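You operate a simulated robot arm through the tools that you are given. There is no shell and no other tool.

You are at the controls of a simulated two-armed robot. One attempt, no reset.

JOB
Switch the grey machine off, then swap its empty bobbin for bobbin 59 and close the slide plate.
Fine: the empty one goes into the teal tray.

It is judged by the outcome, as a careful person would: the job done as asked, and still so three seconds after it is handed in. It fails if anything else is knocked over, pushed out of place, dropped, spilled or broken.

ROBOT AND FRAMES
Two 7-joint arms with fingered hands on one trunk that stands fixed in place. Base frame: the origin is at the foot of the trunk, x ahead of it, y to its left, z up. Lengths are in mm, angles in degrees, forces in N, time in s.
The left shoulder is at [56, 104, 1024], the right one opposite. With the tool pointing down near the work surface each hand reaches from about 280 to 600 mm from the base axis, measured 20 degrees to its own side. Payload 2.4 kg a hand.
The TCP of each hand is the grasp point between the finger pads, 17 mm short of the fingertips. In the tool frame z runs along the fingers and y along their closing line. The gripper opens to 88 mm; its body begins 47 mm behind the TCP. The gripper is a hand of 2 fingers: y runs from the thumb to the fingers, the wrist lies at [0, 0, -165] in the tool frame.
Orientation is that of the tool frame in the base frame, as a unit quaternion [w, x, y, z]. With the fingers straight down and closing along the base's y, the tool's x points along the base's -x, its y along +y and its z along -z.

CONTROLS
- The arms move only by the tool arm_command. It takes "left_steps", "right_steps" or both (then of equal length, played together; a hand with none holds still); each is a list of rows, each an object (a shift or turn left out is 0) with "dp": the shift along the tool's x, y, z in mm, a list of three; "rotation": the turn, a rotation vector about the tool's x, y, z in degrees, a list of three. In form: [{"dp": [dx, dy, dz], "rotation": [rx, ry, rz]}, ...]. A call has 1 to 20 rows; each row is the pose to reach, as a shift and turn from the pose commanded when the call began, along the tool's axes at that moment. A row lasts 0.2 s, in which the tool goes at most 50 mm and 8.6 degrees; a call with a longer step from one row to the next is refused whole. Where a pose cannot be reached the arm comes as near as it can. A force on the tool above 40 N (or 10 N above the force at the start of the call, whichever is more), or a blocked arm, ends the call early, and 0.2 s more pass. In this call time passes only in rows, and 0.2 s behind the last. It gives the time, the measured TCP pose, the force on the tool (base axes), the opening and the grip force at its end, in the units of the frame above (readings bear some noise), with the torque about the TCP (base axes, N m) and any sound that the robot's microphone picked up.
- Cameras (640 x 400 px; columns grow to the right, rows downward): "scene" is now at [114.4, 30.7, 972.2]; the picture's right is [0.36, -0.93, 0.00], its down [0.11, 0.04, -0.99] and it looks along [0.93, 0.36, 0.12] (base axes); focal length 214 px, centre (320, 200). "left" rides on the left gripper at [-50, 3, -63] in its tool frame; the picture's right is [-0.06, -1.00, 0.00], its down [0.78, -0.05, -0.62] and it looks along [0.62, -0.04, 0.79] (tool axes); focal length 275 px, centre (320, 200). "right" rides on the right gripper at [50, 3, -63] in its tool frame; the picture's right is [-0.06, 1.00, 0.00], its down [-0.78, -0.05, -0.62] and it looks along [-0.62, -0.04, 0.79] (tool axes); focal length 275 px, centre (320, 200). There is no depth. A picture from a camera that has moved, and an enlarged one, comes with that camera's place and axes in the base frame and with its lens.
- get_image(camera): a new picture of that camera. It takes no simulated time.
- move_column(by): moves the trunk up (or, below 0, down) by that many mm; the arms and the scene camera ride with it, the base frame stays. It gives what a move gives, with no picture.
- set_fingers(finger1, thumb_bend, hand): sets how far each is bent, from 0 (flat) to 1 (curled in); at 0.3 the hand is open as for a grip, at 0.7 the pads meet at the TCP. One left out holds its place. A second passes; each finger stops where it meets its share of the squeeze, and holds until it gets a number again. It is the only way to open and close the hand. It gives what a move gives, with no picture; readings hold the bend of each and the force on the fingers (four entries, about 0 where the hand has none), thumb and palm.
- head_to(pan, tilt): turns the head with the scene camera to pan (to the left, within 60 degrees either way) and tilt (down, from -29 to 69), counted from straight ahead of the robot (the tilt from the chest, where the trunk bows). It gives what a move gives.
- enlarge(camera, box): a new picture of the part [left, top, right, bottom] of that camera's present view, enlarged. It takes no simulated time.
- finish_job(): hands the job in; it is judged then, once.

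Places have to be worked out from the pictures, the camera data and where the tool is seen. Open the grippers and draw the arms clear of the work before you hand the job in, unless the task says otherwise.

The tools are called after "Emit:" as name(argument=value, ...) on one line, values as JSON. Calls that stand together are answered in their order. arm_command: Moves the arms, as the interface text tells. Its arguments: {"type":"object","properties":{"left_steps":{"type":"array","items":{"type":"object","properties":{"dp":{"type":"array","items":{"type":"number"}},"rotation":{"type":"array","items":{"type":"number"}}}}},"right_steps":{"type":"array","items":{"type":"object","properties":{"dp":{"type":"array","items":{"type":"number"}},"rotation":{"type":"array","items":{"type":"number"}}}}}},"required":[]} The other tools are called the same way: move_column (by) moves the trunk up or down; set_fingers (finger1, thumb_bend, hand) moves the fingers one by one; head_to (pan, tilt) turns the head that bears the scene camera; get_image (camera) takes a picture; enlarge (camera, box) takes an enlarged picture of a part of a camera's view; finish_job () hands the job in.

At the start:

```text
time_s: 0.0
left_position: [319.2, 322.6, 1078.7]
left_tool_rot: [0.0, 0.0, 1.0, -0.001]
left_ft_force: [-0.4, 0.4, -0.8]
left_torque: [0.02, -0.01, 0.02]
left_width: 87.7
left_grasp_force: 0.1
left_shape: jaw
left_bend: [0.3, 0.3]
left_finger forces: [0.1, 0.1, 0.0, 0.1, 0.1, 0.1]
right_position: [354.6, 39.6, 1031.3]
right_tool_rot: [0.0, -0.001, 1.0, 0.0]
right_ft_force: [0.8, -0.9, -0.2]
right_torque: [0.01, 0.0, -0.02]
right_width: 88.0
right_grasp_force: 0.2
right_shape: jaw
right_bend: [0.3, 0.3]
right_finger forces: [0.0, 0.1, 0.1, 0.0, 0.0, 0.0]
trunk travel left (down, up): [-255.0, 595.0]
head pan, tilt (commanded): [23.7, 11.0]
```

scene: 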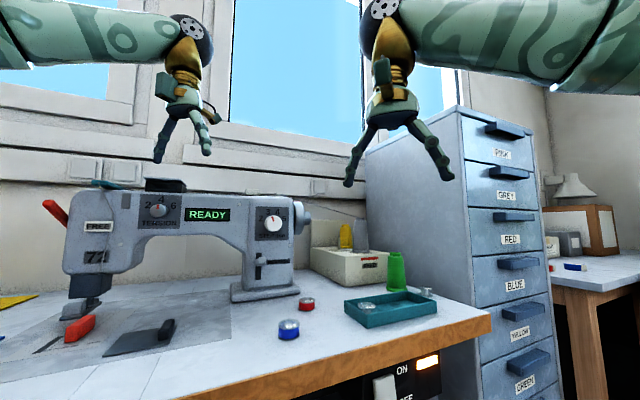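
right: 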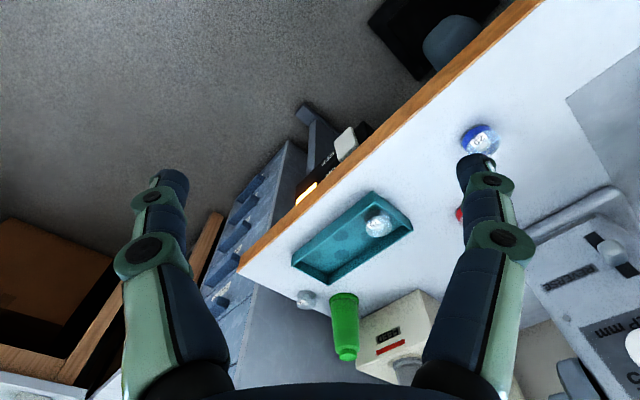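
left: 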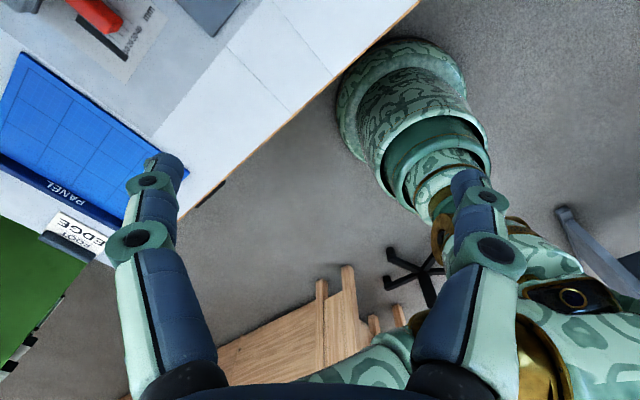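

I start by surveying the scene: the grey sewing machine shows READY, an ON/OFF switch sits under the table edge, and bobbins lie near the machine. I'll enlarge a few regions.

Emit:
enlarge(camera="scene", box=[0, 160, 240, 380])

Emit:
enlarge(camera="scene", box=[240, 230, 460, 400])

Emit:
head_to(pan=24, tilt=40)

```text
1.82 times, centred on (120, 270) of scene
camera zoom: at [114.4, 30.7, 972.2], right [0.36, -0.93, 0.0], down [0.11, 0.04, -0.99], along [0.93, 0.36, 0.12], focal length 390 px, centre (684, 73)
```

zoom: 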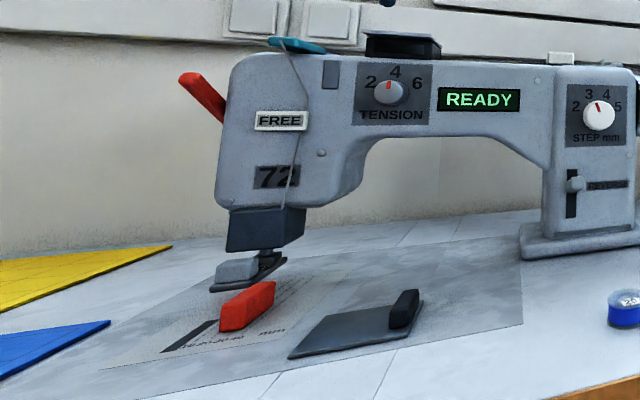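

```text
2.35 times, centred on (350, 315) of scene
camera zoom: at [114.4, 30.7, 972.2], right [0.36, -0.93, 0.0], down [0.11, 0.04, -0.99], along [0.93, 0.36, 0.12], focal length 505 px, centre (249, -71)
```

zoom: 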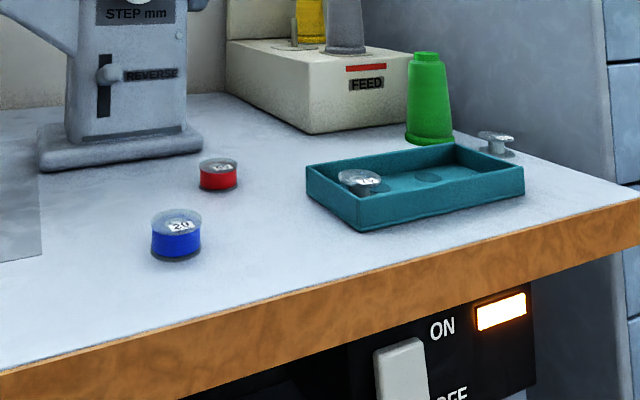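

```text
time_s: 0.9
left_position: [317.8, 322.1, 1079.1]
left_tool_rot: [0.0, 0.0, 1.0, 0.0]
left_ft_force: [0.2, 0.3, -0.8]
left_torque: [0.0, 0.0, 0.01]
left_width: 87.7
left_grasp_force: 0.0
left_shape: jaw
left_bend: [0.3, 0.3]
left_finger forces: [0.0, 0.1, 0.0, 0.0, 0.0, 0.0]
right_position: [355.2, 39.6, 1031.0]
right_tool_rot: [0.001, -0.001, 1.0, 0.001]
right_ft_force: [0.7, -0.3, -0.2]
right_torque: [0.0, 0.0, 0.01]
right_width: 88.0
right_grasp_force: 0.1
right_shape: jaw
right_bend: [0.3, 0.3]
right_finger forces: [0.1, 0.0, 0.0, 0.0, 0.0, 0.0]
trunk travel left (down, up): [-255.0, 595.0]
head pan, tilt (commanded): [24.0, 40.0]
```

The head has tilted down; I take new pictures of the work surface.

Emit:
get_image(camera="scene")

Emit:
enlarge(camera="right", box=[260, 100, 520, 360])

Emit:
enlarge(camera="left", box=[0, 0, 260, 200])

```text
taken
camera scene: at [115.0, 30.7, 970.9], right [0.36, -0.93, 0.0], down [0.09, 0.04, -0.99], along [0.93, 0.36, 0.1], focal length 214 px, centre (320, 200)
```

scene: 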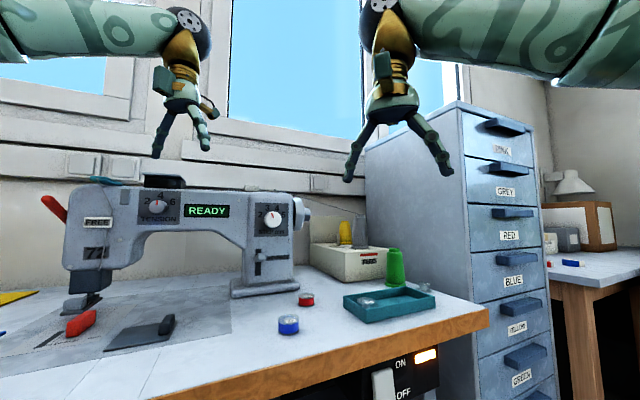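

```text
1.54 times, centred on (390, 230) of right
camera zoom: at [304.3, 42.3, 1094.5], right [0.06, 1.0, 0.0], down [0.78, -0.05, 0.62], along [0.62, -0.04, -0.79], focal length 424 px, centre (212, 154)
```

zoom: 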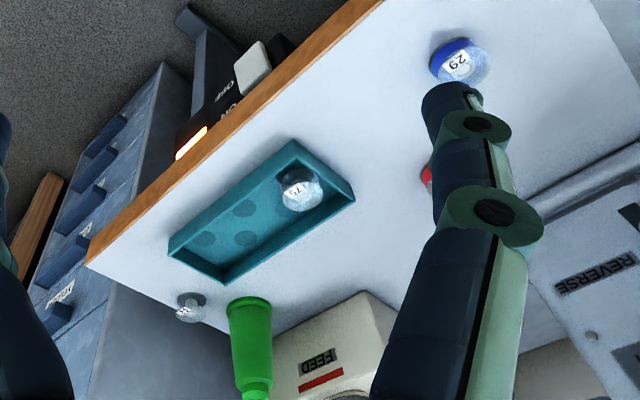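

```text
2.00 times, centred on (130, 100) of left
camera zoom: at [368.0, 325.7, 1141.6], right [0.06, -1.0, 0.0], down [-0.78, -0.05, 0.62], along [-0.62, -0.04, -0.79], focal length 551 px, centre (700, 400)
```

zoom: 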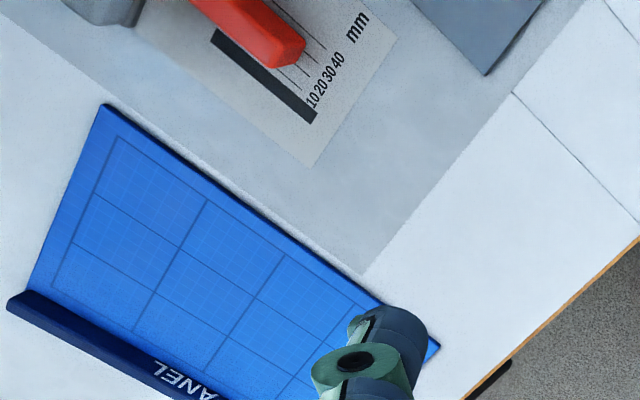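

The head's tilt hardly changed although 40 was commanded. I command it again to see whether it simply needs more time.

Emit:
head_to(pan=24, tilt=50)

Emit:
get_image(camera="scene")

```text
time_s: 1.7
left_position: [318.0, 323.5, 1078.3]
left_tool_rot: [0.0, 0.0, 1.0, -0.001]
left_ft_force: [0.4, 0.8, 0.5]
left_torque: [-0.03, 0.01, -0.01]
left_width: 87.8
left_grasp_force: 0.1
left_shape: jaw
left_bend: [0.3, 0.3]
left_finger forces: [0.1, 0.0, 0.0, 0.0, 0.0, 0.1]
right_position: [354.2, 40.7, 1031.9]
right_tool_rot: [0.0, -0.001, 1.0, -0.001]
right_ft_force: [0.1, 0.2, 0.3]
right_torque: [0.03, -0.06, 0.02]
right_width: 87.8
right_grasp_force: 0.0
right_shape: jaw
right_bend: [0.3, 0.3]
right_finger forces: [0.1, 0.0, 0.0, 0.0, 0.0, 0.0]
trunk travel left (down, up): [-255.0, 595.0]
head pan, tilt (commanded): [24.0, 50.0]
```

```text
taken
camera scene: at [115.2, 30.7, 970.3], right [0.36, -0.93, 0.0], down [0.09, 0.03, -1.0], along [0.93, 0.36, 0.09], focal length 214 px, centre (320, 200)
```

scene: 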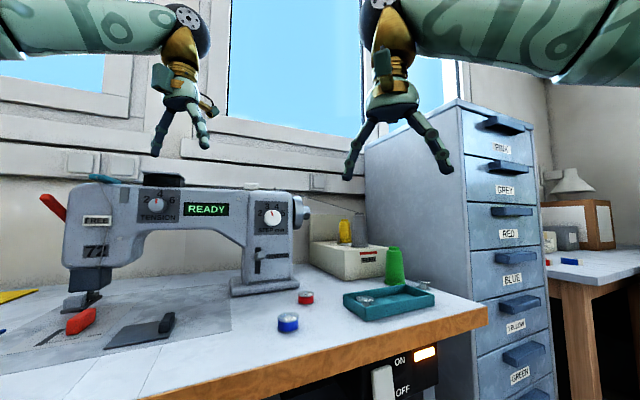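

The tilt creeps only slightly (or follows weakly). I try the maximum tilt and check.

Emit:
head_to(pan=24, tilt=69)

Emit:
get_image(camera="scene")

```text
time_s: 2.5
left_position: [317.0, 321.9, 1079.0]
left_tool_rot: [0.0, 0.0, 1.0, 0.0]
left_ft_force: [0.5, 0.4, -0.8]
left_torque: [0.02, -0.01, -0.02]
left_width: 88.0
left_grasp_force: 0.0
left_shape: jaw
left_bend: [0.3, 0.3]
left_finger forces: [0.1, 0.0, 0.0, 0.1, 0.0, 0.0]
right_position: [355.2, 40.2, 1030.4]
right_tool_rot: [0.0, -0.001, 1.0, -0.001]
right_ft_force: [-0.4, -0.6, 0.5]
right_torque: [-0.01, 0.02, 0.02]
right_width: 88.0
right_grasp_force: 0.0
right_shape: jaw
right_bend: [0.3, 0.3]
right_finger forces: [0.0, 0.0, 0.0, 0.0, 0.1, 0.1]
trunk travel left (down, up): [-255.0, 595.0]
head pan, tilt (commanded): [24.0, 68.8]
```

```text
taken
camera scene: at [115.5, 30.6, 969.7], right [0.36, -0.93, 0.0], down [0.08, 0.03, -1.0], along [0.93, 0.36, 0.09], focal length 214 px, centre (320, 200)
```

scene: 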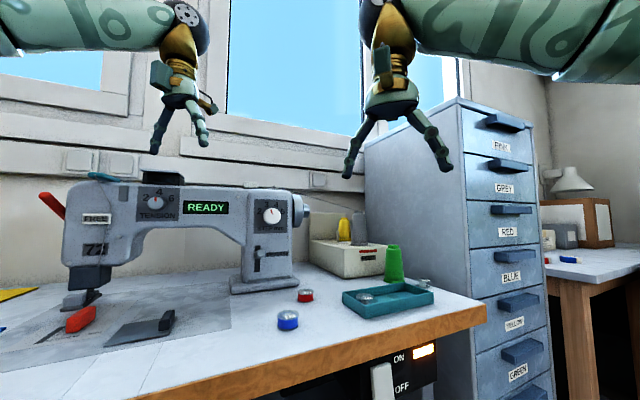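

The head tilt barely follows, but the wrist cameras can look around. I enlarge the bobbins to read their numbers.

Emit:
enlarge(camera="right", box=[350, 195, 410, 255])

Emit:
enlarge(camera="right", box=[280, 270, 340, 330])

Emit:
enlarge(camera="right", box=[440, 110, 500, 230])

Emit:
enlarge(camera="scene", box=[260, 270, 340, 340])

Emit:
enlarge(camera="scene", box=[340, 230, 450, 330])

Emit:
enlarge(camera="scene", box=[340, 320, 480, 400])

```text
6.67 times, centred on (380, 225) of right
camera zoom: at [304.3, 42.3, 1094.5], right [0.06, 1.0, 0.0], down [0.78, -0.05, 0.62], along [0.62, -0.04, -0.79], focal length 1835 px, centre (-80, 33)
```

zoom: 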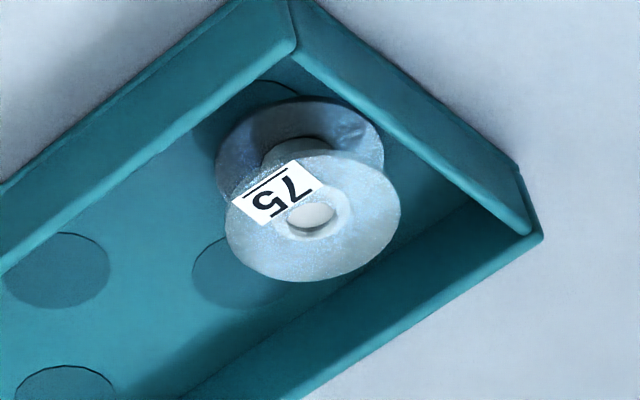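

```text
6.67 times, centred on (310, 300) of right
camera zoom: at [304.3, 42.3, 1094.5], right [0.06, 1.0, 0.0], down [0.78, -0.05, 0.62], along [0.62, -0.04, -0.79], focal length 1835 px, centre (387, -467)
```

zoom: 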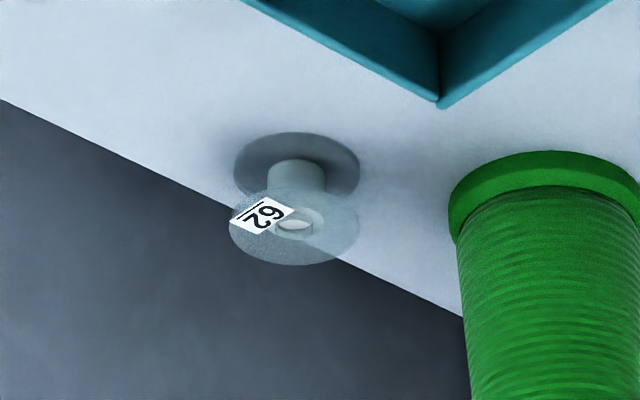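

```text
3.33 times, centred on (470, 170) of right
camera zoom: at [304.3, 42.3, 1094.5], right [0.06, 1.0, 0.0], down [0.78, -0.05, 0.62], along [0.62, -0.04, -0.79], focal length 918 px, centre (-180, 300)
```

zoom: 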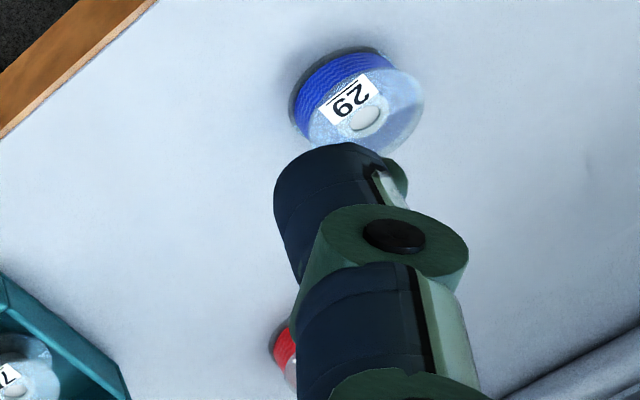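

```text
5.71 times, centred on (300, 305) of scene
camera zoom: at [115.5, 30.6, 969.7], right [0.36, -0.93, 0.0], down [0.08, 0.03, -1.0], along [0.93, 0.36, 0.09], focal length 1226 px, centre (434, -400)
```

zoom: 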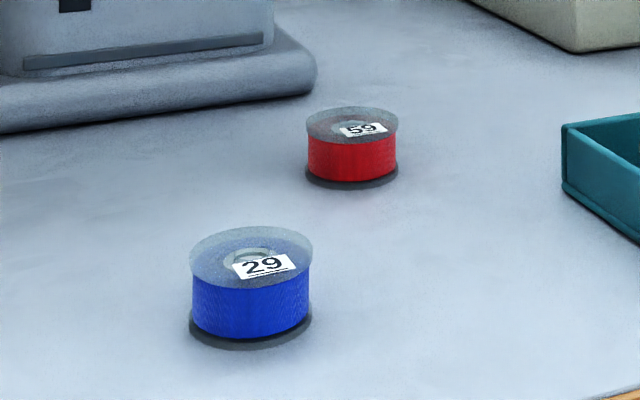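

```text
4.00 times, centred on (395, 280) of scene
camera zoom: at [115.5, 30.6, 969.7], right [0.36, -0.93, 0.0], down [0.08, 0.03, -1.0], along [0.93, 0.36, 0.09], focal length 858 px, centre (20, -120)
```

zoom: 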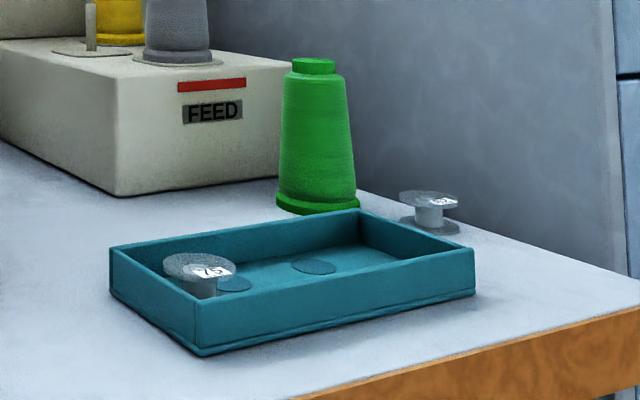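

```text
4.57 times, centred on (410, 360) of scene
camera zoom: at [115.5, 30.6, 969.7], right [0.36, -0.93, 0.0], down [0.08, 0.03, -1.0], along [0.93, 0.36, 0.09], focal length 980 px, centre (-91, -531)
```

zoom: 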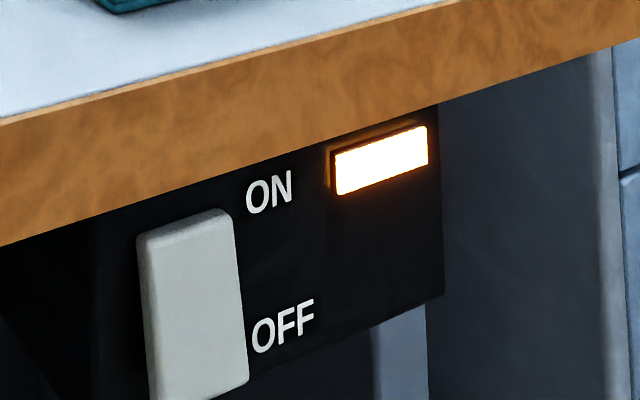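

Bobbin 59 looks like the red one beside the machine, and the power rocker is under the table edge. I'll move the left hand over toward the slide plate (staying well in front of the machine) and the right hand back/down and yawed 45° for a look at the switch.

Emit:
arm_command(left_steps=[{"dp": [-12, 15, 0]}, {"dp": [-25, 30, 0]}, {"dp": [-37, 45, 0]}, {"dp": [-50, 60, 0]}, {"dp": [-62, 75, 0]}, {"dp": [-75, 90, 0]}], right_steps=[{"dp": [10, -10, 20], "rotation": [0, 0, -7.5]}, {"dp": [20, -20, 40], "rotation": [0, 0, -15]}, {"dp": [30, -30, 60], "rotation": [0, 0, -22.5]}, {"dp": [40, -40, 80], "rotation": [0, 0, -30]}, {"dp": [50, -50, 100], "rotation": [0, 0, -37.5]}, {"dp": [60, -60, 120], "rotation": [0, 0, -45]}])

Emit:
get_image(camera="right")

Emit:
get_image(camera="left")

Emit:
get_image(camera="scene")

```text
time_s: 3.9
left_position: [392.7, 413.1, 1080.0]
left_tool_rot: [0.001, 0.0, 1.0, 0.001]
left_ft_force: [0.3, 0.5, -0.2]
left_torque: [0.01, 0.01, 0.02]
left_width: 87.9
left_grasp_force: 0.0
left_shape: jaw
left_bend: [0.3, 0.3]
left_finger forces: [0.0, 0.0, 0.0, 0.1, 0.0, 0.0]
right_position: [294.1, -20.6, 910.7]
right_tool_rot: [0.001, -0.385, 0.923, 0.0]
right_ft_force: [-0.2, -0.5, -0.5]
right_torque: [0.0, -0.02, 0.01]
right_width: 87.9
right_grasp_force: 0.1
right_shape: jaw
right_bend: [0.3, 0.3]
right_finger forces: [0.1, 0.1, 0.0, 0.0, 0.0, 0.1]
trunk travel left (down, up): [-255.0, 595.0]
head pan, tilt (commanded): [24.0, 68.8]
```

```text
taken
camera right: at [256.3, -54.0, 974.3], right [-0.66, 0.75, 0.0], down [0.59, 0.52, 0.62], along [0.46, 0.41, -0.79], focal length 275 px, centre (320, 200)
```

right: 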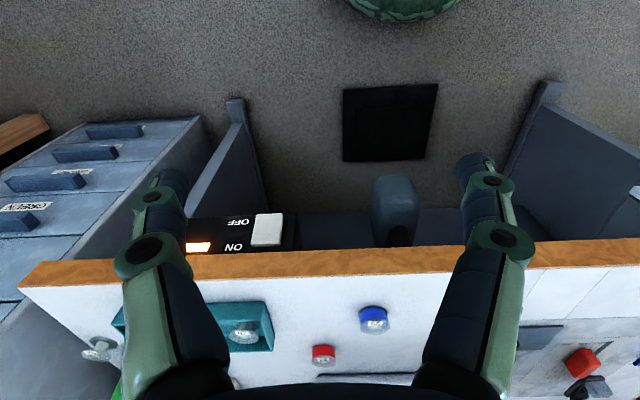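

```text
taken
camera left: at [442.7, 415.7, 1143.7], right [0.06, -1.0, 0.0], down [-0.79, -0.05, 0.62], along [-0.61, -0.04, -0.79], focal length 275 px, centre (320, 200)
```

left: 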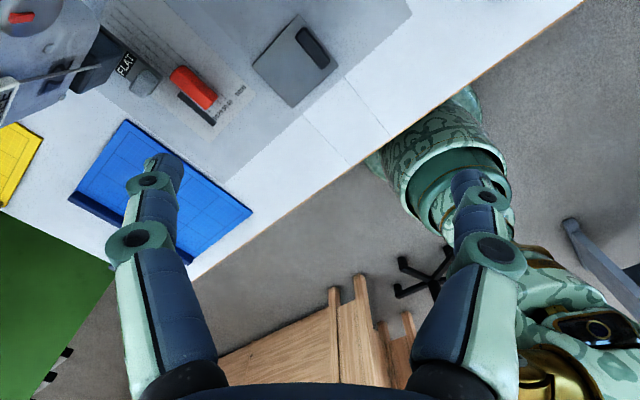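

```text
taken
camera scene: at [115.0, 34.0, 967.5], right [0.39, -0.92, 0.0], down [0.06, 0.02, -1.0], along [0.92, 0.39, 0.06], focal length 214 px, centre (320, 200)
```

scene: 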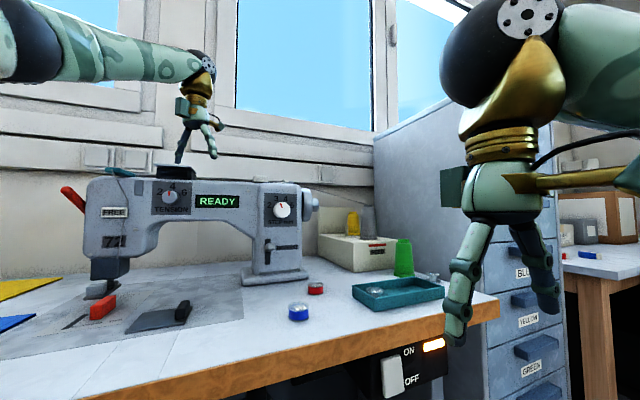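

The views are good: I'll enlarge the slide plate, the switch and the bobbins.

Emit:
enlarge(camera="left", box=[90, 0, 410, 200])

Emit:
enlarge(camera="left", box=[230, 0, 360, 120])

Emit:
enlarge(camera="right", box=[170, 190, 430, 290])

Emit:
enlarge(camera="right", box=[80, 280, 420, 400])

Emit:
enlarge(camera="scene", box=[340, 320, 480, 400])

```text
2.00 times, centred on (250, 100) of left
camera zoom: at [442.7, 415.7, 1143.7], right [0.06, -1.0, 0.0], down [-0.79, -0.05, 0.62], along [-0.61, -0.04, -0.79], focal length 551 px, centre (460, 400)
```

zoom: 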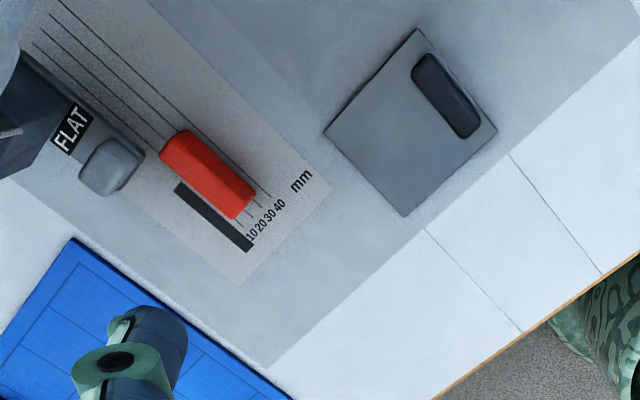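

```text
3.33 times, centred on (295, 60) of left
camera zoom: at [442.7, 415.7, 1143.7], right [0.06, -1.0, 0.0], down [-0.79, -0.05, 0.62], along [-0.61, -0.04, -0.79], focal length 918 px, centre (403, 667)
```

zoom: 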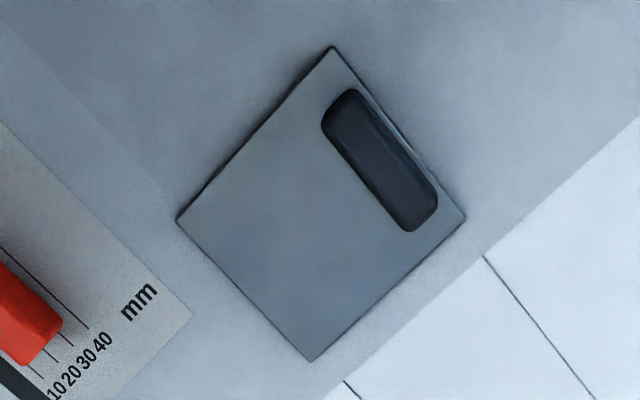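

```text
2.46 times, centred on (300, 240) of right
camera zoom: at [256.3, -54.0, 974.3], right [-0.66, 0.75, 0.0], down [0.59, 0.52, 0.62], along [0.46, 0.41, -0.79], focal length 678 px, centre (369, 102)
```

zoom: 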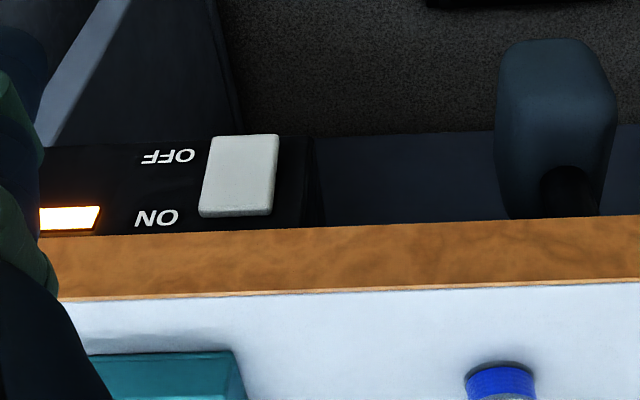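

```text
1.88 times, centred on (250, 340) of right
camera zoom: at [256.3, -54.0, 974.3], right [-0.66, 0.75, 0.0], down [0.59, 0.52, 0.62], along [0.46, 0.41, -0.79], focal length 518 px, centre (452, -64)
```

zoom: 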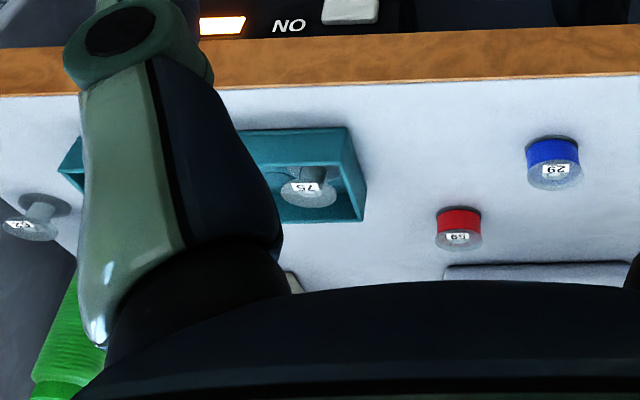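

```text
4.57 times, centred on (410, 360) of scene
camera zoom: at [115.0, 34.0, 967.5], right [0.39, -0.92, 0.0], down [0.06, 0.02, -1.0], along [0.92, 0.39, 0.06], focal length 980 px, centre (-91, -531)
```

zoom: 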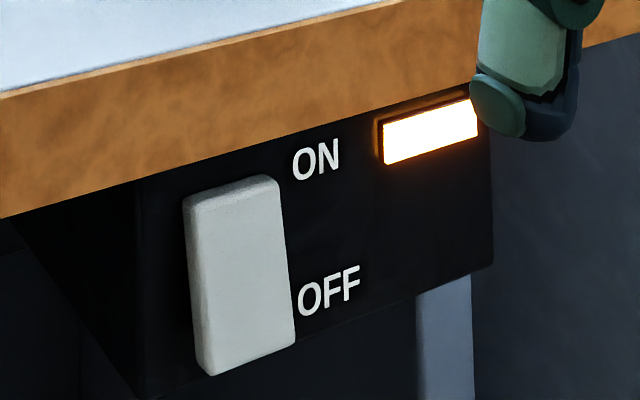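

The rocker bottom edge triangulates to about (497, 64, 676), sticking out ~11 mm more than its top, so OFF means pushing the bottom in along (0.707, 0.707, 0). I close the right hand to use the fingertips as a poker.

Emit:
set_fingers(hand="right", finger1=0.7, thumb_bend=0.7)

Emit:
arm_command(right_steps=[{"dp": [-17, -9, 24], "rotation": [0, -6, 0]}, {"dp": [-35, -18, 48], "rotation": [0, -12, 0]}, {"dp": [-52, -28, 72], "rotation": [0, -18, 0]}, {"dp": [-70, -37, 96], "rotation": [0, -24, 0]}, {"dp": [-87, -46, 120], "rotation": [0, -30, 0]}, {"dp": [-104, -56, 144], "rotation": [0, -36, 0]}, {"dp": [-120, -65, 168], "rotation": [0, -42, 0]}, {"dp": [-132, -75, 192], "rotation": [0, -49, 0]}, {"dp": [-140, -84, 217], "rotation": [0, -55, 0]}])

Emit:
get_image(camera="scene")

Emit:
get_image(camera="right")

```text
time_s: 4.9
left_position: [391.6, 411.9, 1079.0]
left_tool_rot: [0.0, 0.0, 1.0, -0.001]
left_ft_force: [0.3, -0.4, 0.1]
left_torque: [-0.02, -0.01, 0.0]
left_width: 88.1
left_grasp_force: 0.1
left_shape: jaw
left_bend: [0.3, 0.3]
left_finger forces: [0.0, 0.0, 0.1, 0.1, 0.0, 0.1]
right_position: [294.1, -20.7, 911.2]
right_tool_rot: [0.001, -0.384, 0.924, 0.0]
right_ft_force: [0.4, 0.1, -0.1]
right_torque: [-0.04, 0.02, 0.01]
right_width: 0.2
right_grasp_force: 0.1
right_shape: fingers
right_bend: [0.7, 0.7]
right_finger forces: [0.0, 0.0, 0.0, 0.0, 0.0, 0.0]
trunk travel left (down, up): [-255.0, 595.0]
head pan, tilt (commanded): [24.0, 68.8]
```

```text
time_s: 6.9
left_position: [393.3, 411.5, 1079.2]
left_tool_rot: [0.0, 0.0, 1.0, 0.0]
left_ft_force: [0.2, 0.1, -0.1]
left_torque: [0.02, -0.04, 0.0]
left_width: 87.8
left_grasp_force: 0.0
left_shape: jaw
left_bend: [0.3, 0.3]
left_finger forces: [0.0, 0.0, 0.0, 0.0, 0.0, 0.0]
right_position: [452.7, 19.9, 693.9]
right_tool_rot: [0.428, -0.339, 0.819, 0.176]
right_ft_force: [0.7, 1.1, 0.6]
right_torque: [0.04, -0.01, 0.03]
right_width: 0.0
right_grasp_force: 0.1
right_shape: fingers
right_bend: [0.7, 0.7]
right_finger forces: [0.0, 0.0, 0.0, 0.0, 0.1, 0.0]
trunk travel left (down, up): [-255.0, 595.0]
head pan, tilt (commanded): [24.0, 68.8]
```

```text
taken
camera scene: at [116.3, 30.4, 967.7], right [0.35, -0.94, 0.0], down [0.06, 0.02, -1.0], along [0.93, 0.35, 0.06], focal length 214 px, centre (320, 200)
```

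scene: 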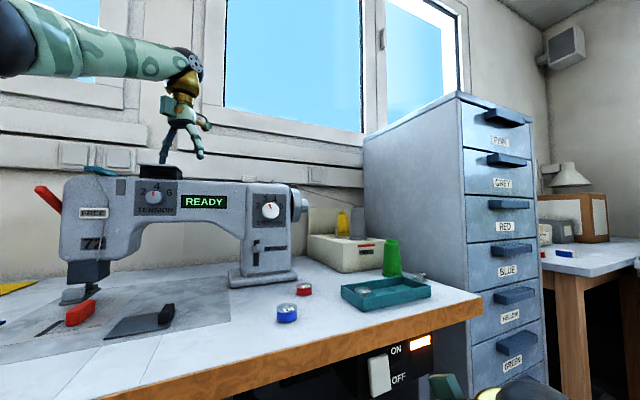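

```text
taken
camera right: at [393.3, -36.2, 689.9], right [-0.68, 0.73, 0.05], down [-0.01, -0.07, 1.0], along [0.73, 0.68, 0.06], focal length 275 px, centre (320, 200)
```

right: 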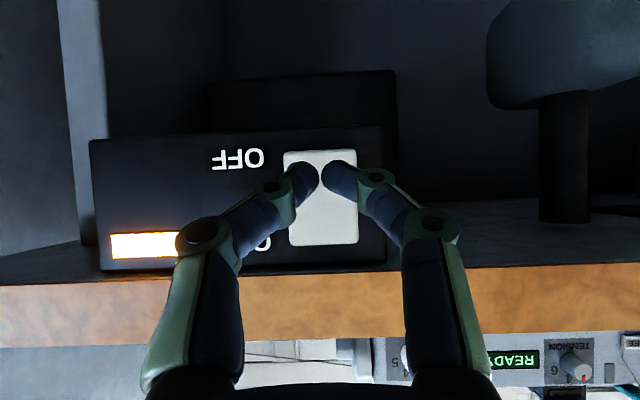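

The closed fingertips line up with the OFF end of the rocker. I push straight along (0.707,0.707,0) in small steps, force-limited.

Emit:
arm_command(right_steps=[{"dp": [-5.7, 0, 8.2]}, {"dp": [-11.5, 0, 16.4]}, {"dp": [-17.2, 0, 24.6]}, {"dp": [-23, 0, 32.8]}, {"dp": [-26.4, 0, 37.7]}, {"dp": [-28.7, 0, 41]}, {"dp": [-31, 0, 44.2]}, {"dp": [-33.3, 0, 47.5]}, {"dp": [-35, 0, 50]}])

Emit:
get_image(camera="right")

Emit:
get_image(camera="scene")

```text
time_s: 8.9
left_position: [391.6, 410.0, 1081.5]
left_tool_rot: [0.001, 0.001, 1.0, 0.001]
left_ft_force: [0.2, -1.0, 0.3]
left_torque: [-0.02, -0.01, -0.05]
left_width: 87.6
left_grasp_force: 0.1
left_shape: jaw
left_bend: [0.3, 0.3]
left_finger forces: [0.0, 0.0, 0.1, 0.0, 0.0, 0.0]
right_position: [494.0, 58.7, 692.3]
right_tool_rot: [0.425, -0.339, 0.821, 0.174]
right_ft_force: [-28.4, -28.2, -1.7]
right_torque: [-0.19, 0.25, -0.05]
right_width: 0.1
right_grasp_force: 20.4
right_shape: fingers
right_bend: [0.73, 0.72]
right_finger forces: [17.4, 0.0, 0.0, 0.0, 22.9, 0.1]
trunk travel left (down, up): [-255.0, 595.0]
head pan, tilt (commanded): [24.0, 68.8]
```

```text
taken
camera right: at [434.6, 3.4, 688.7], right [-0.68, 0.73, 0.05], down [0.0, -0.07, 1.0], along [0.73, 0.68, 0.05], focal length 275 px, centre (320, 200)
```

right: 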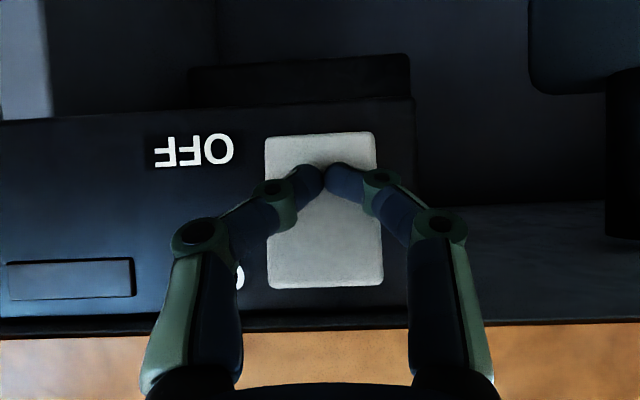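

```text
taken
camera scene: at [114.8, 27.7, 966.6], right [0.35, -0.94, 0.0], down [0.05, 0.02, -1.0], along [0.94, 0.35, 0.05], focal length 214 px, centre (320, 200)
```

scene: 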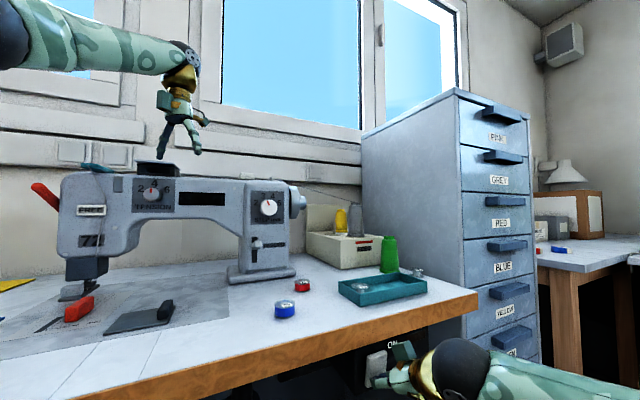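

The lamp and the READY display have gone out: the machine is off. I back the right hand off and raise it away from the table.

Emit:
arm_command(right_steps=[{"dp": [11, 0, -16]}, {"dp": [23, 0, -33]}, {"dp": [35, 0, -50]}, {"dp": [29, -1.5, -93], "rotation": [0, 7.8, 0]}, {"dp": [23, -3, -137], "rotation": [0, 15.6, 0]}, {"dp": [18, -4.5, -180], "rotation": [0, 23.4, 0]}, {"dp": [12, -6, -224], "rotation": [0, 31.2, 0]}, {"dp": [6, -7.5, -267], "rotation": [0, 39, 0]}, {"dp": [0, -9, -310], "rotation": [0, 47, 0]}, {"dp": [-6, -10.6, -354], "rotation": [0, 55, 0]}])

Emit:
get_image(camera="right")

Emit:
get_image(camera="scene")

```text
time_s: 11.1
left_position: [394.0, 412.4, 1078.8]
left_tool_rot: [0.001, 0.0, 1.0, 0.0]
left_ft_force: [0.5, 0.6, 0.3]
left_torque: [0.0, 0.02, -0.02]
left_width: 87.9
left_grasp_force: 0.0
left_shape: jaw
left_bend: [0.3, 0.3]
left_finger forces: [0.0, 0.0, 0.0, 0.1, 0.0, 0.0]
right_position: [301.4, -147.4, 902.1]
right_tool_rot: [-0.001, -0.384, 0.923, -0.002]
right_ft_force: [0.8, -0.8, 0.2]
right_torque: [0.02, -0.03, 0.0]
right_width: 0.0
right_grasp_force: 0.1
right_shape: fingers
right_bend: [0.7, 0.7]
right_finger forces: [0.1, 0.0, 0.1, 0.1, 0.0, 0.1]
trunk travel left (down, up): [-255.0, 595.0]
head pan, tilt (commanded): [24.0, 68.8]
```

```text
taken
camera right: at [264.2, -181.1, 965.7], right [-0.66, 0.75, 0.0], down [0.59, 0.52, 0.62], along [0.46, 0.41, -0.79], focal length 275 px, centre (320, 200)
```

right: 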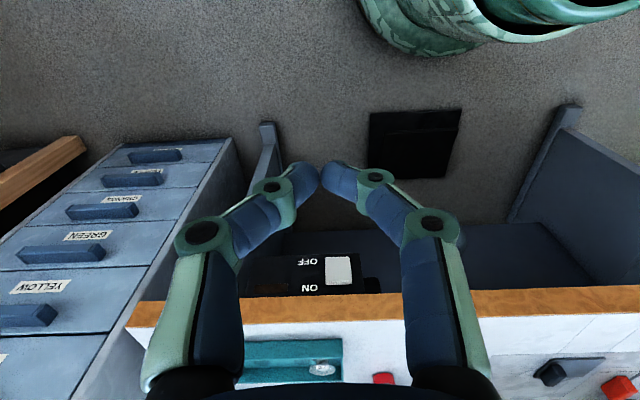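

```text
taken
camera scene: at [117.4, 30.0, 964.9], right [0.34, -0.94, 0.0], down [0.03, 0.01, -1.0], along [0.94, 0.34, 0.03], focal length 214 px, centre (320, 200)
```

scene: 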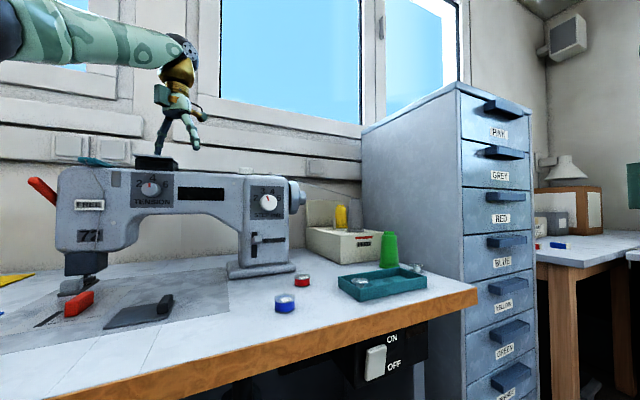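

The head keeps creeping downward by itself. Now I yaw the left hand by 45° so its fingers close across the slide plate's handle, and lower it to ~z 930 for a closer look.

Emit:
arm_command(left_steps=[{"dp": [0, 0, 20], "rotation": [0, 0, -7.5]}, {"dp": [0, 0, 45], "rotation": [0, 0, -15]}, {"dp": [0, 0, 70], "rotation": [0, 0, -22.5]}, {"dp": [0, 0, 95], "rotation": [0, 0, -30]}, {"dp": [0, 0, 120], "rotation": [0, 0, -37.5]}, {"dp": [0, 0, 145], "rotation": [0, 0, -45]}])

Emit:
get_image(camera="left")

Emit:
head_to(pan=36, tilt=69)

Emit:
get_image(camera="scene")

```text
time_s: 12.5
left_position: [393.2, 412.9, 933.7]
left_tool_rot: [0.0, -0.384, 0.924, 0.0]
left_ft_force: [-0.5, -0.8, -0.6]
left_torque: [0.04, -0.04, -0.02]
left_width: 87.8
left_grasp_force: 0.0
left_shape: jaw
left_bend: [0.3, 0.3]
left_finger forces: [0.0, 0.0, 0.0, 0.0, 0.1, 0.0]
right_position: [302.0, -146.6, 902.0]
right_tool_rot: [0.0, -0.383, 0.924, 0.0]
right_ft_force: [-0.7, -0.4, -0.3]
right_torque: [0.0, 0.02, -0.06]
right_width: 0.1
right_grasp_force: 0.1
right_shape: fingers
right_bend: [0.7, 0.7]
right_finger forces: [0.0, 0.0, 0.0, 0.1, 0.0, 0.1]
trunk travel left (down, up): [-255.0, 595.0]
head pan, tilt (commanded): [24.0, 68.8]
```

```text
taken
camera left: at [425.7, 450.8, 996.5], right [0.75, -0.66, 0.0], down [-0.52, -0.59, 0.62], along [-0.41, -0.46, -0.79], focal length 275 px, centre (320, 200)
```

left: 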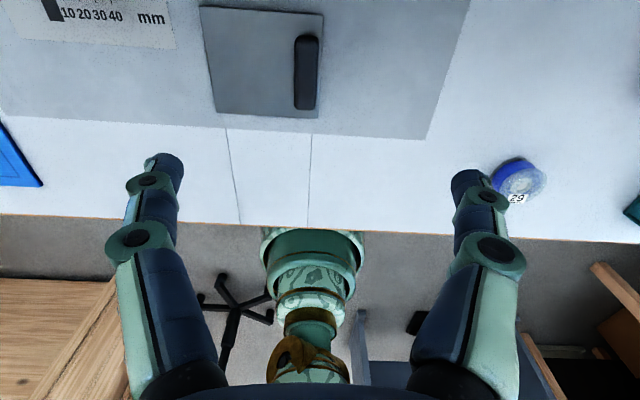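

```text
time_s: 13.2
left_position: [393.0, 412.2, 933.9]
left_tool_rot: [0.0, -0.382, 0.924, 0.0]
left_ft_force: [-0.2, -0.1, -0.2]
left_torque: [0.03, 0.03, 0.0]
left_width: 88.2
left_grasp_force: 0.0
left_shape: jaw
left_bend: [0.3, 0.3]
left_finger forces: [0.1, 0.0, 0.1, 0.1, 0.1, 0.1]
right_position: [302.4, -146.3, 901.6]
right_tool_rot: [0.0, -0.383, 0.924, 0.0]
right_ft_force: [0.2, -0.1, -0.2]
right_torque: [-0.01, -0.01, -0.01]
right_width: 0.0
right_grasp_force: 0.1
right_shape: fingers
right_bend: [0.7, 0.7]
right_finger forces: [0.0, 0.0, 0.1, 0.0, 0.0, 0.0]
trunk travel left (down, up): [-255.0, 595.0]
head pan, tilt (commanded): [36.0, 68.8]
```

```text
taken
camera scene: at [79.0, 32.1, 862.2], right [0.59, -0.81, 0.0], down [-0.75, -0.55, -0.36], along [0.29, 0.21, -0.93], focal length 214 px, centre (320, 200)
```

scene: 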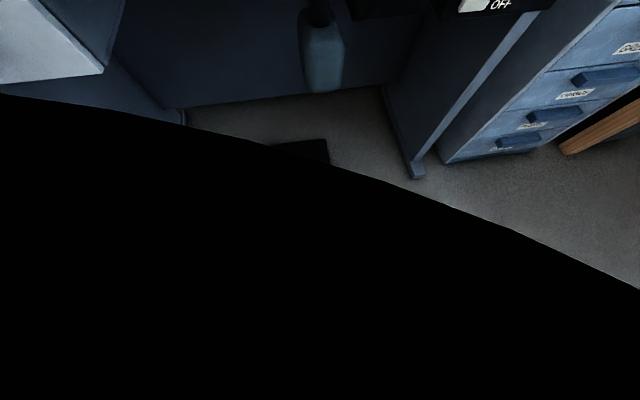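

The head suddenly followed fully to 69° down. I bring it to a useful tilt of 25° with pan 36°.

Emit:
head_to(pan=36, tilt=28)

Emit:
get_image(camera="scene")

Emit:
enlarge(camera="left", box=[180, 0, 350, 140])

```text
time_s: 14.3
left_position: [392.8, 413.0, 934.8]
left_tool_rot: [0.0, -0.383, 0.924, 0.0]
left_ft_force: [-0.6, 0.4, 0.1]
left_torque: [-0.04, 0.0, 0.03]
left_width: 87.8
left_grasp_force: 0.1
left_shape: jaw
left_bend: [0.3, 0.3]
left_finger forces: [0.0, 0.1, 0.1, 0.0, 0.1, 0.0]
right_position: [301.8, -146.7, 900.2]
right_tool_rot: [0.0, -0.384, 0.923, 0.0]
right_ft_force: [-0.5, 1.1, -0.3]
right_torque: [0.01, -0.02, 0.02]
right_width: 0.0
right_grasp_force: 0.1
right_shape: fingers
right_bend: [0.7, 0.7]
right_finger forces: [0.0, 0.0, 0.0, 0.1, 0.1, 0.1]
trunk travel left (down, up): [-255.0, 595.0]
head pan, tilt (commanded): [36.0, 28.0]
```

```text
taken
camera scene: at [107.5, 52.9, 916.8], right [0.59, -0.81, 0.0], down [-0.38, -0.28, -0.88], along [0.71, 0.52, -0.47], focal length 214 px, centre (320, 200)
```

scene: 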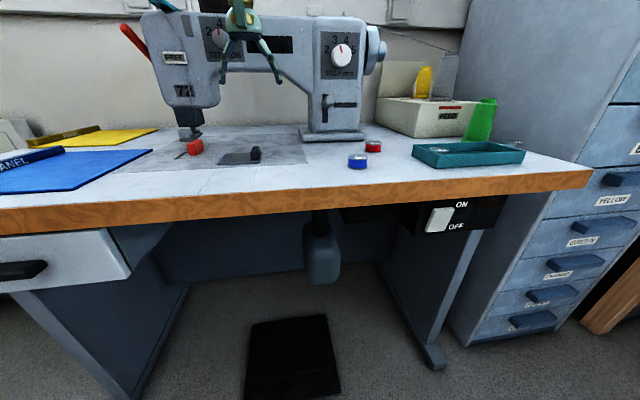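

```text
2.86 times, centred on (265, 70) of left
camera zoom: at [425.9, 450.7, 996.9], right [0.75, -0.66, 0.0], down [-0.52, -0.59, 0.62], along [-0.41, -0.46, -0.79], focal length 786 px, centre (477, 571)
```

zoom: 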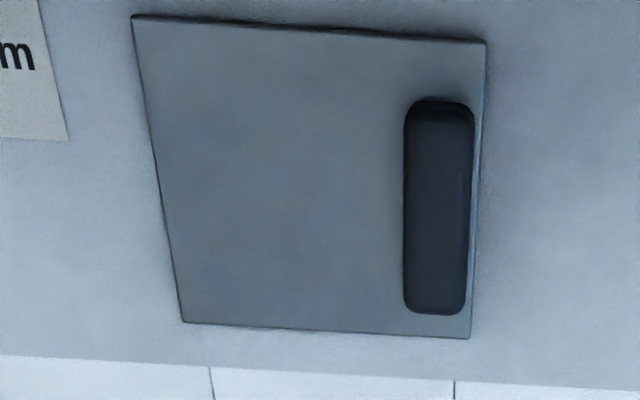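

Now the scene camera gives a good oblique view with the machine off. I enlarge the bed area to measure the handle's height and the bobbins.

Emit:
enlarge(camera="scene", box=[160, 110, 320, 210])

Emit:
enlarge(camera="scene", box=[330, 100, 540, 210])

```text
4.00 times, centred on (240, 160) of scene
camera zoom: at [107.5, 52.9, 916.8], right [0.59, -0.81, 0.0], down [-0.38, -0.28, -0.88], along [0.71, 0.52, -0.47], focal length 858 px, centre (640, 360)
```

zoom: 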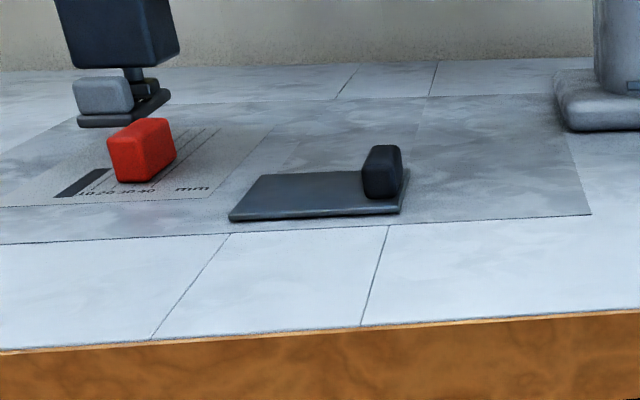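

```text
3.05 times, centred on (435, 155) of scene
camera zoom: at [107.5, 52.9, 916.8], right [0.59, -0.81, 0.0], down [-0.38, -0.28, -0.88], along [0.71, 0.52, -0.47], focal length 654 px, centre (-30, 337)
```

zoom: 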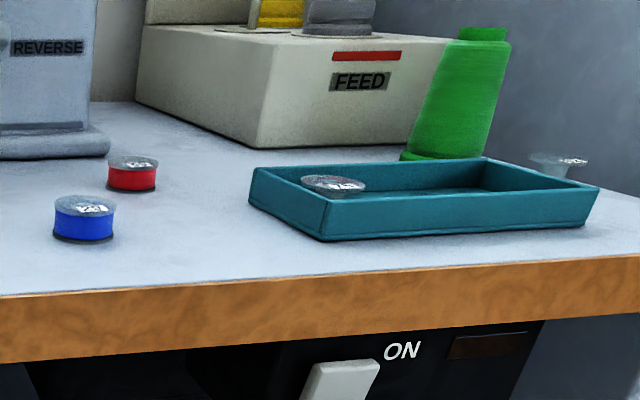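

The handle bar sits at about (387, 420), top near z≈799, 14 mm thick, long side along the machine depth. I center the left hand over it and descend to z≈830, then check.

Emit:
arm_command(left_steps=[{"dp": [-1, 10, 20]}, {"dp": [-1, 10, 45]}, {"dp": [-1, 10, 70]}, {"dp": [-1, 10, 90]}, {"dp": [-1, 10, 104]}])

Emit:
get_image(camera="left")

Emit:
enlarge(camera="scene", box=[160, 60, 320, 190])

```text
time_s: 15.5
left_position: [385.7, 420.3, 830.2]
left_tool_rot: [0.0, -0.383, 0.924, 0.0]
left_ft_force: [0.1, 0.3, -0.3]
left_torque: [0.0, 0.0, -0.03]
left_width: 88.0
left_grasp_force: 0.2
left_shape: jaw
left_bend: [0.3, 0.3]
left_finger forces: [0.0, 0.1, 0.0, 0.0, 0.0, 0.0]
right_position: [301.3, -145.8, 901.5]
right_tool_rot: [0.0, -0.384, 0.923, 0.0]
right_ft_force: [-0.3, 0.2, -0.3]
right_torque: [0.02, 0.01, 0.03]
right_width: 0.0
right_grasp_force: 0.1
right_shape: fingers
right_bend: [0.7, 0.7]
right_finger forces: [0.0, 0.0, 0.1, 0.0, 0.0, 0.0]
trunk travel left (down, up): [-255.0, 595.0]
head pan, tilt (commanded): [36.0, 28.0]
```

```text
taken
camera left: at [419.5, 458.1, 892.7], right [0.75, -0.66, 0.0], down [-0.52, -0.59, 0.62], along [-0.41, -0.46, -0.79], focal length 275 px, centre (320, 200)
```

left: 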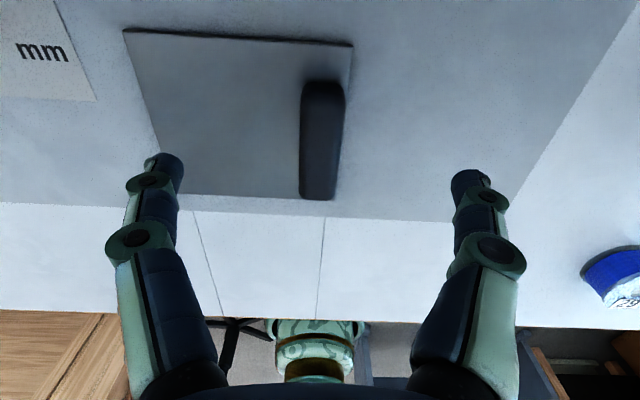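

```text
3.08 times, centred on (240, 125) of scene
camera zoom: at [107.5, 52.9, 916.8], right [0.59, -0.81, 0.0], down [-0.38, -0.28, -0.88], along [0.71, 0.52, -0.47], focal length 660 px, centre (566, 431)
```

zoom: 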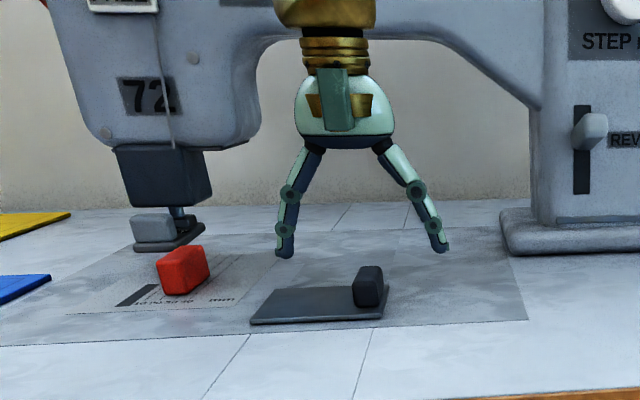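

The handle is centered between the open fingers. I descend ~24 mm so the tips straddle the bar just above the plate.

Emit:
arm_command(left_steps=[{"dp": [-3, 0.5, 8]}, {"dp": [-3, 0.5, 14]}, {"dp": [-3, 0.5, 19]}, {"dp": [-3, 0.5, 23]}])

Emit:
get_image(camera="left")

Emit:
enlarge(camera="scene", box=[200, 100, 300, 180])

```text
time_s: 16.5
left_position: [389.9, 422.3, 808.0]
left_tool_rot: [0.0, -0.383, 0.924, -0.001]
left_ft_force: [1.5, 0.6, -0.1]
left_torque: [0.02, 0.0, -0.02]
left_width: 87.8
left_grasp_force: 0.1
left_shape: jaw
left_bend: [0.3, 0.3]
left_finger forces: [0.1, 0.0, 0.1, 0.0, 0.0, 0.0]
right_position: [302.0, -147.6, 901.6]
right_tool_rot: [0.0, -0.383, 0.924, 0.0]
right_ft_force: [-0.2, 0.4, 0.5]
right_torque: [0.0, -0.01, 0.02]
right_width: 0.2
right_grasp_force: 0.0
right_shape: fingers
right_bend: [0.7, 0.7]
right_finger forces: [0.1, 0.1, 0.0, 0.0, 0.0, 0.0]
trunk travel left (down, up): [-255.0, 595.0]
head pan, tilt (commanded): [36.0, 28.0]
```

```text
taken
camera left: at [421.9, 460.1, 869.8], right [0.75, -0.66, 0.0], down [-0.52, -0.59, 0.62], along [-0.41, -0.46, -0.79], focal length 275 px, centre (320, 200)
```

left: 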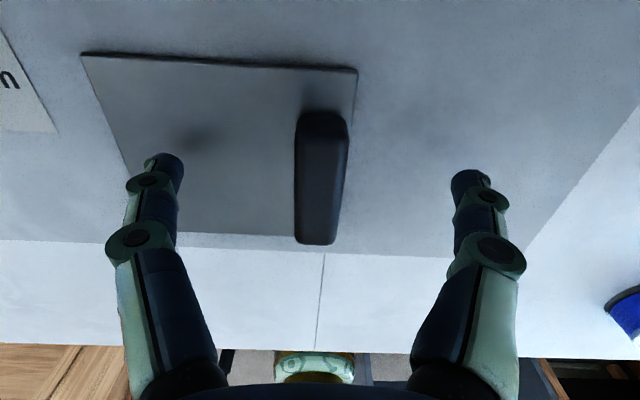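

```text
5.00 times, centred on (250, 140) of scene
camera zoom: at [107.5, 52.9, 916.8], right [0.59, -0.81, 0.0], down [-0.38, -0.28, -0.88], along [0.71, 0.52, -0.47], focal length 1072 px, centre (670, 500)
```

zoom: 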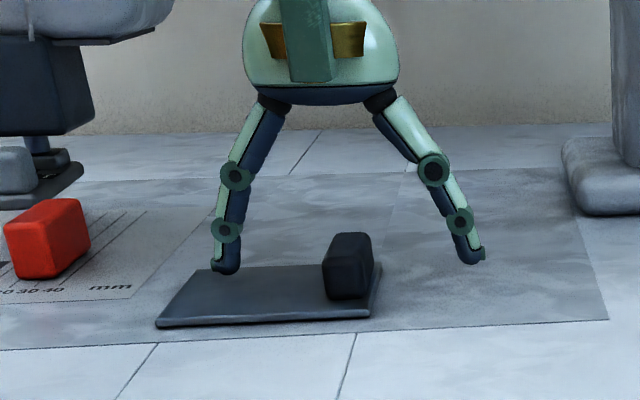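

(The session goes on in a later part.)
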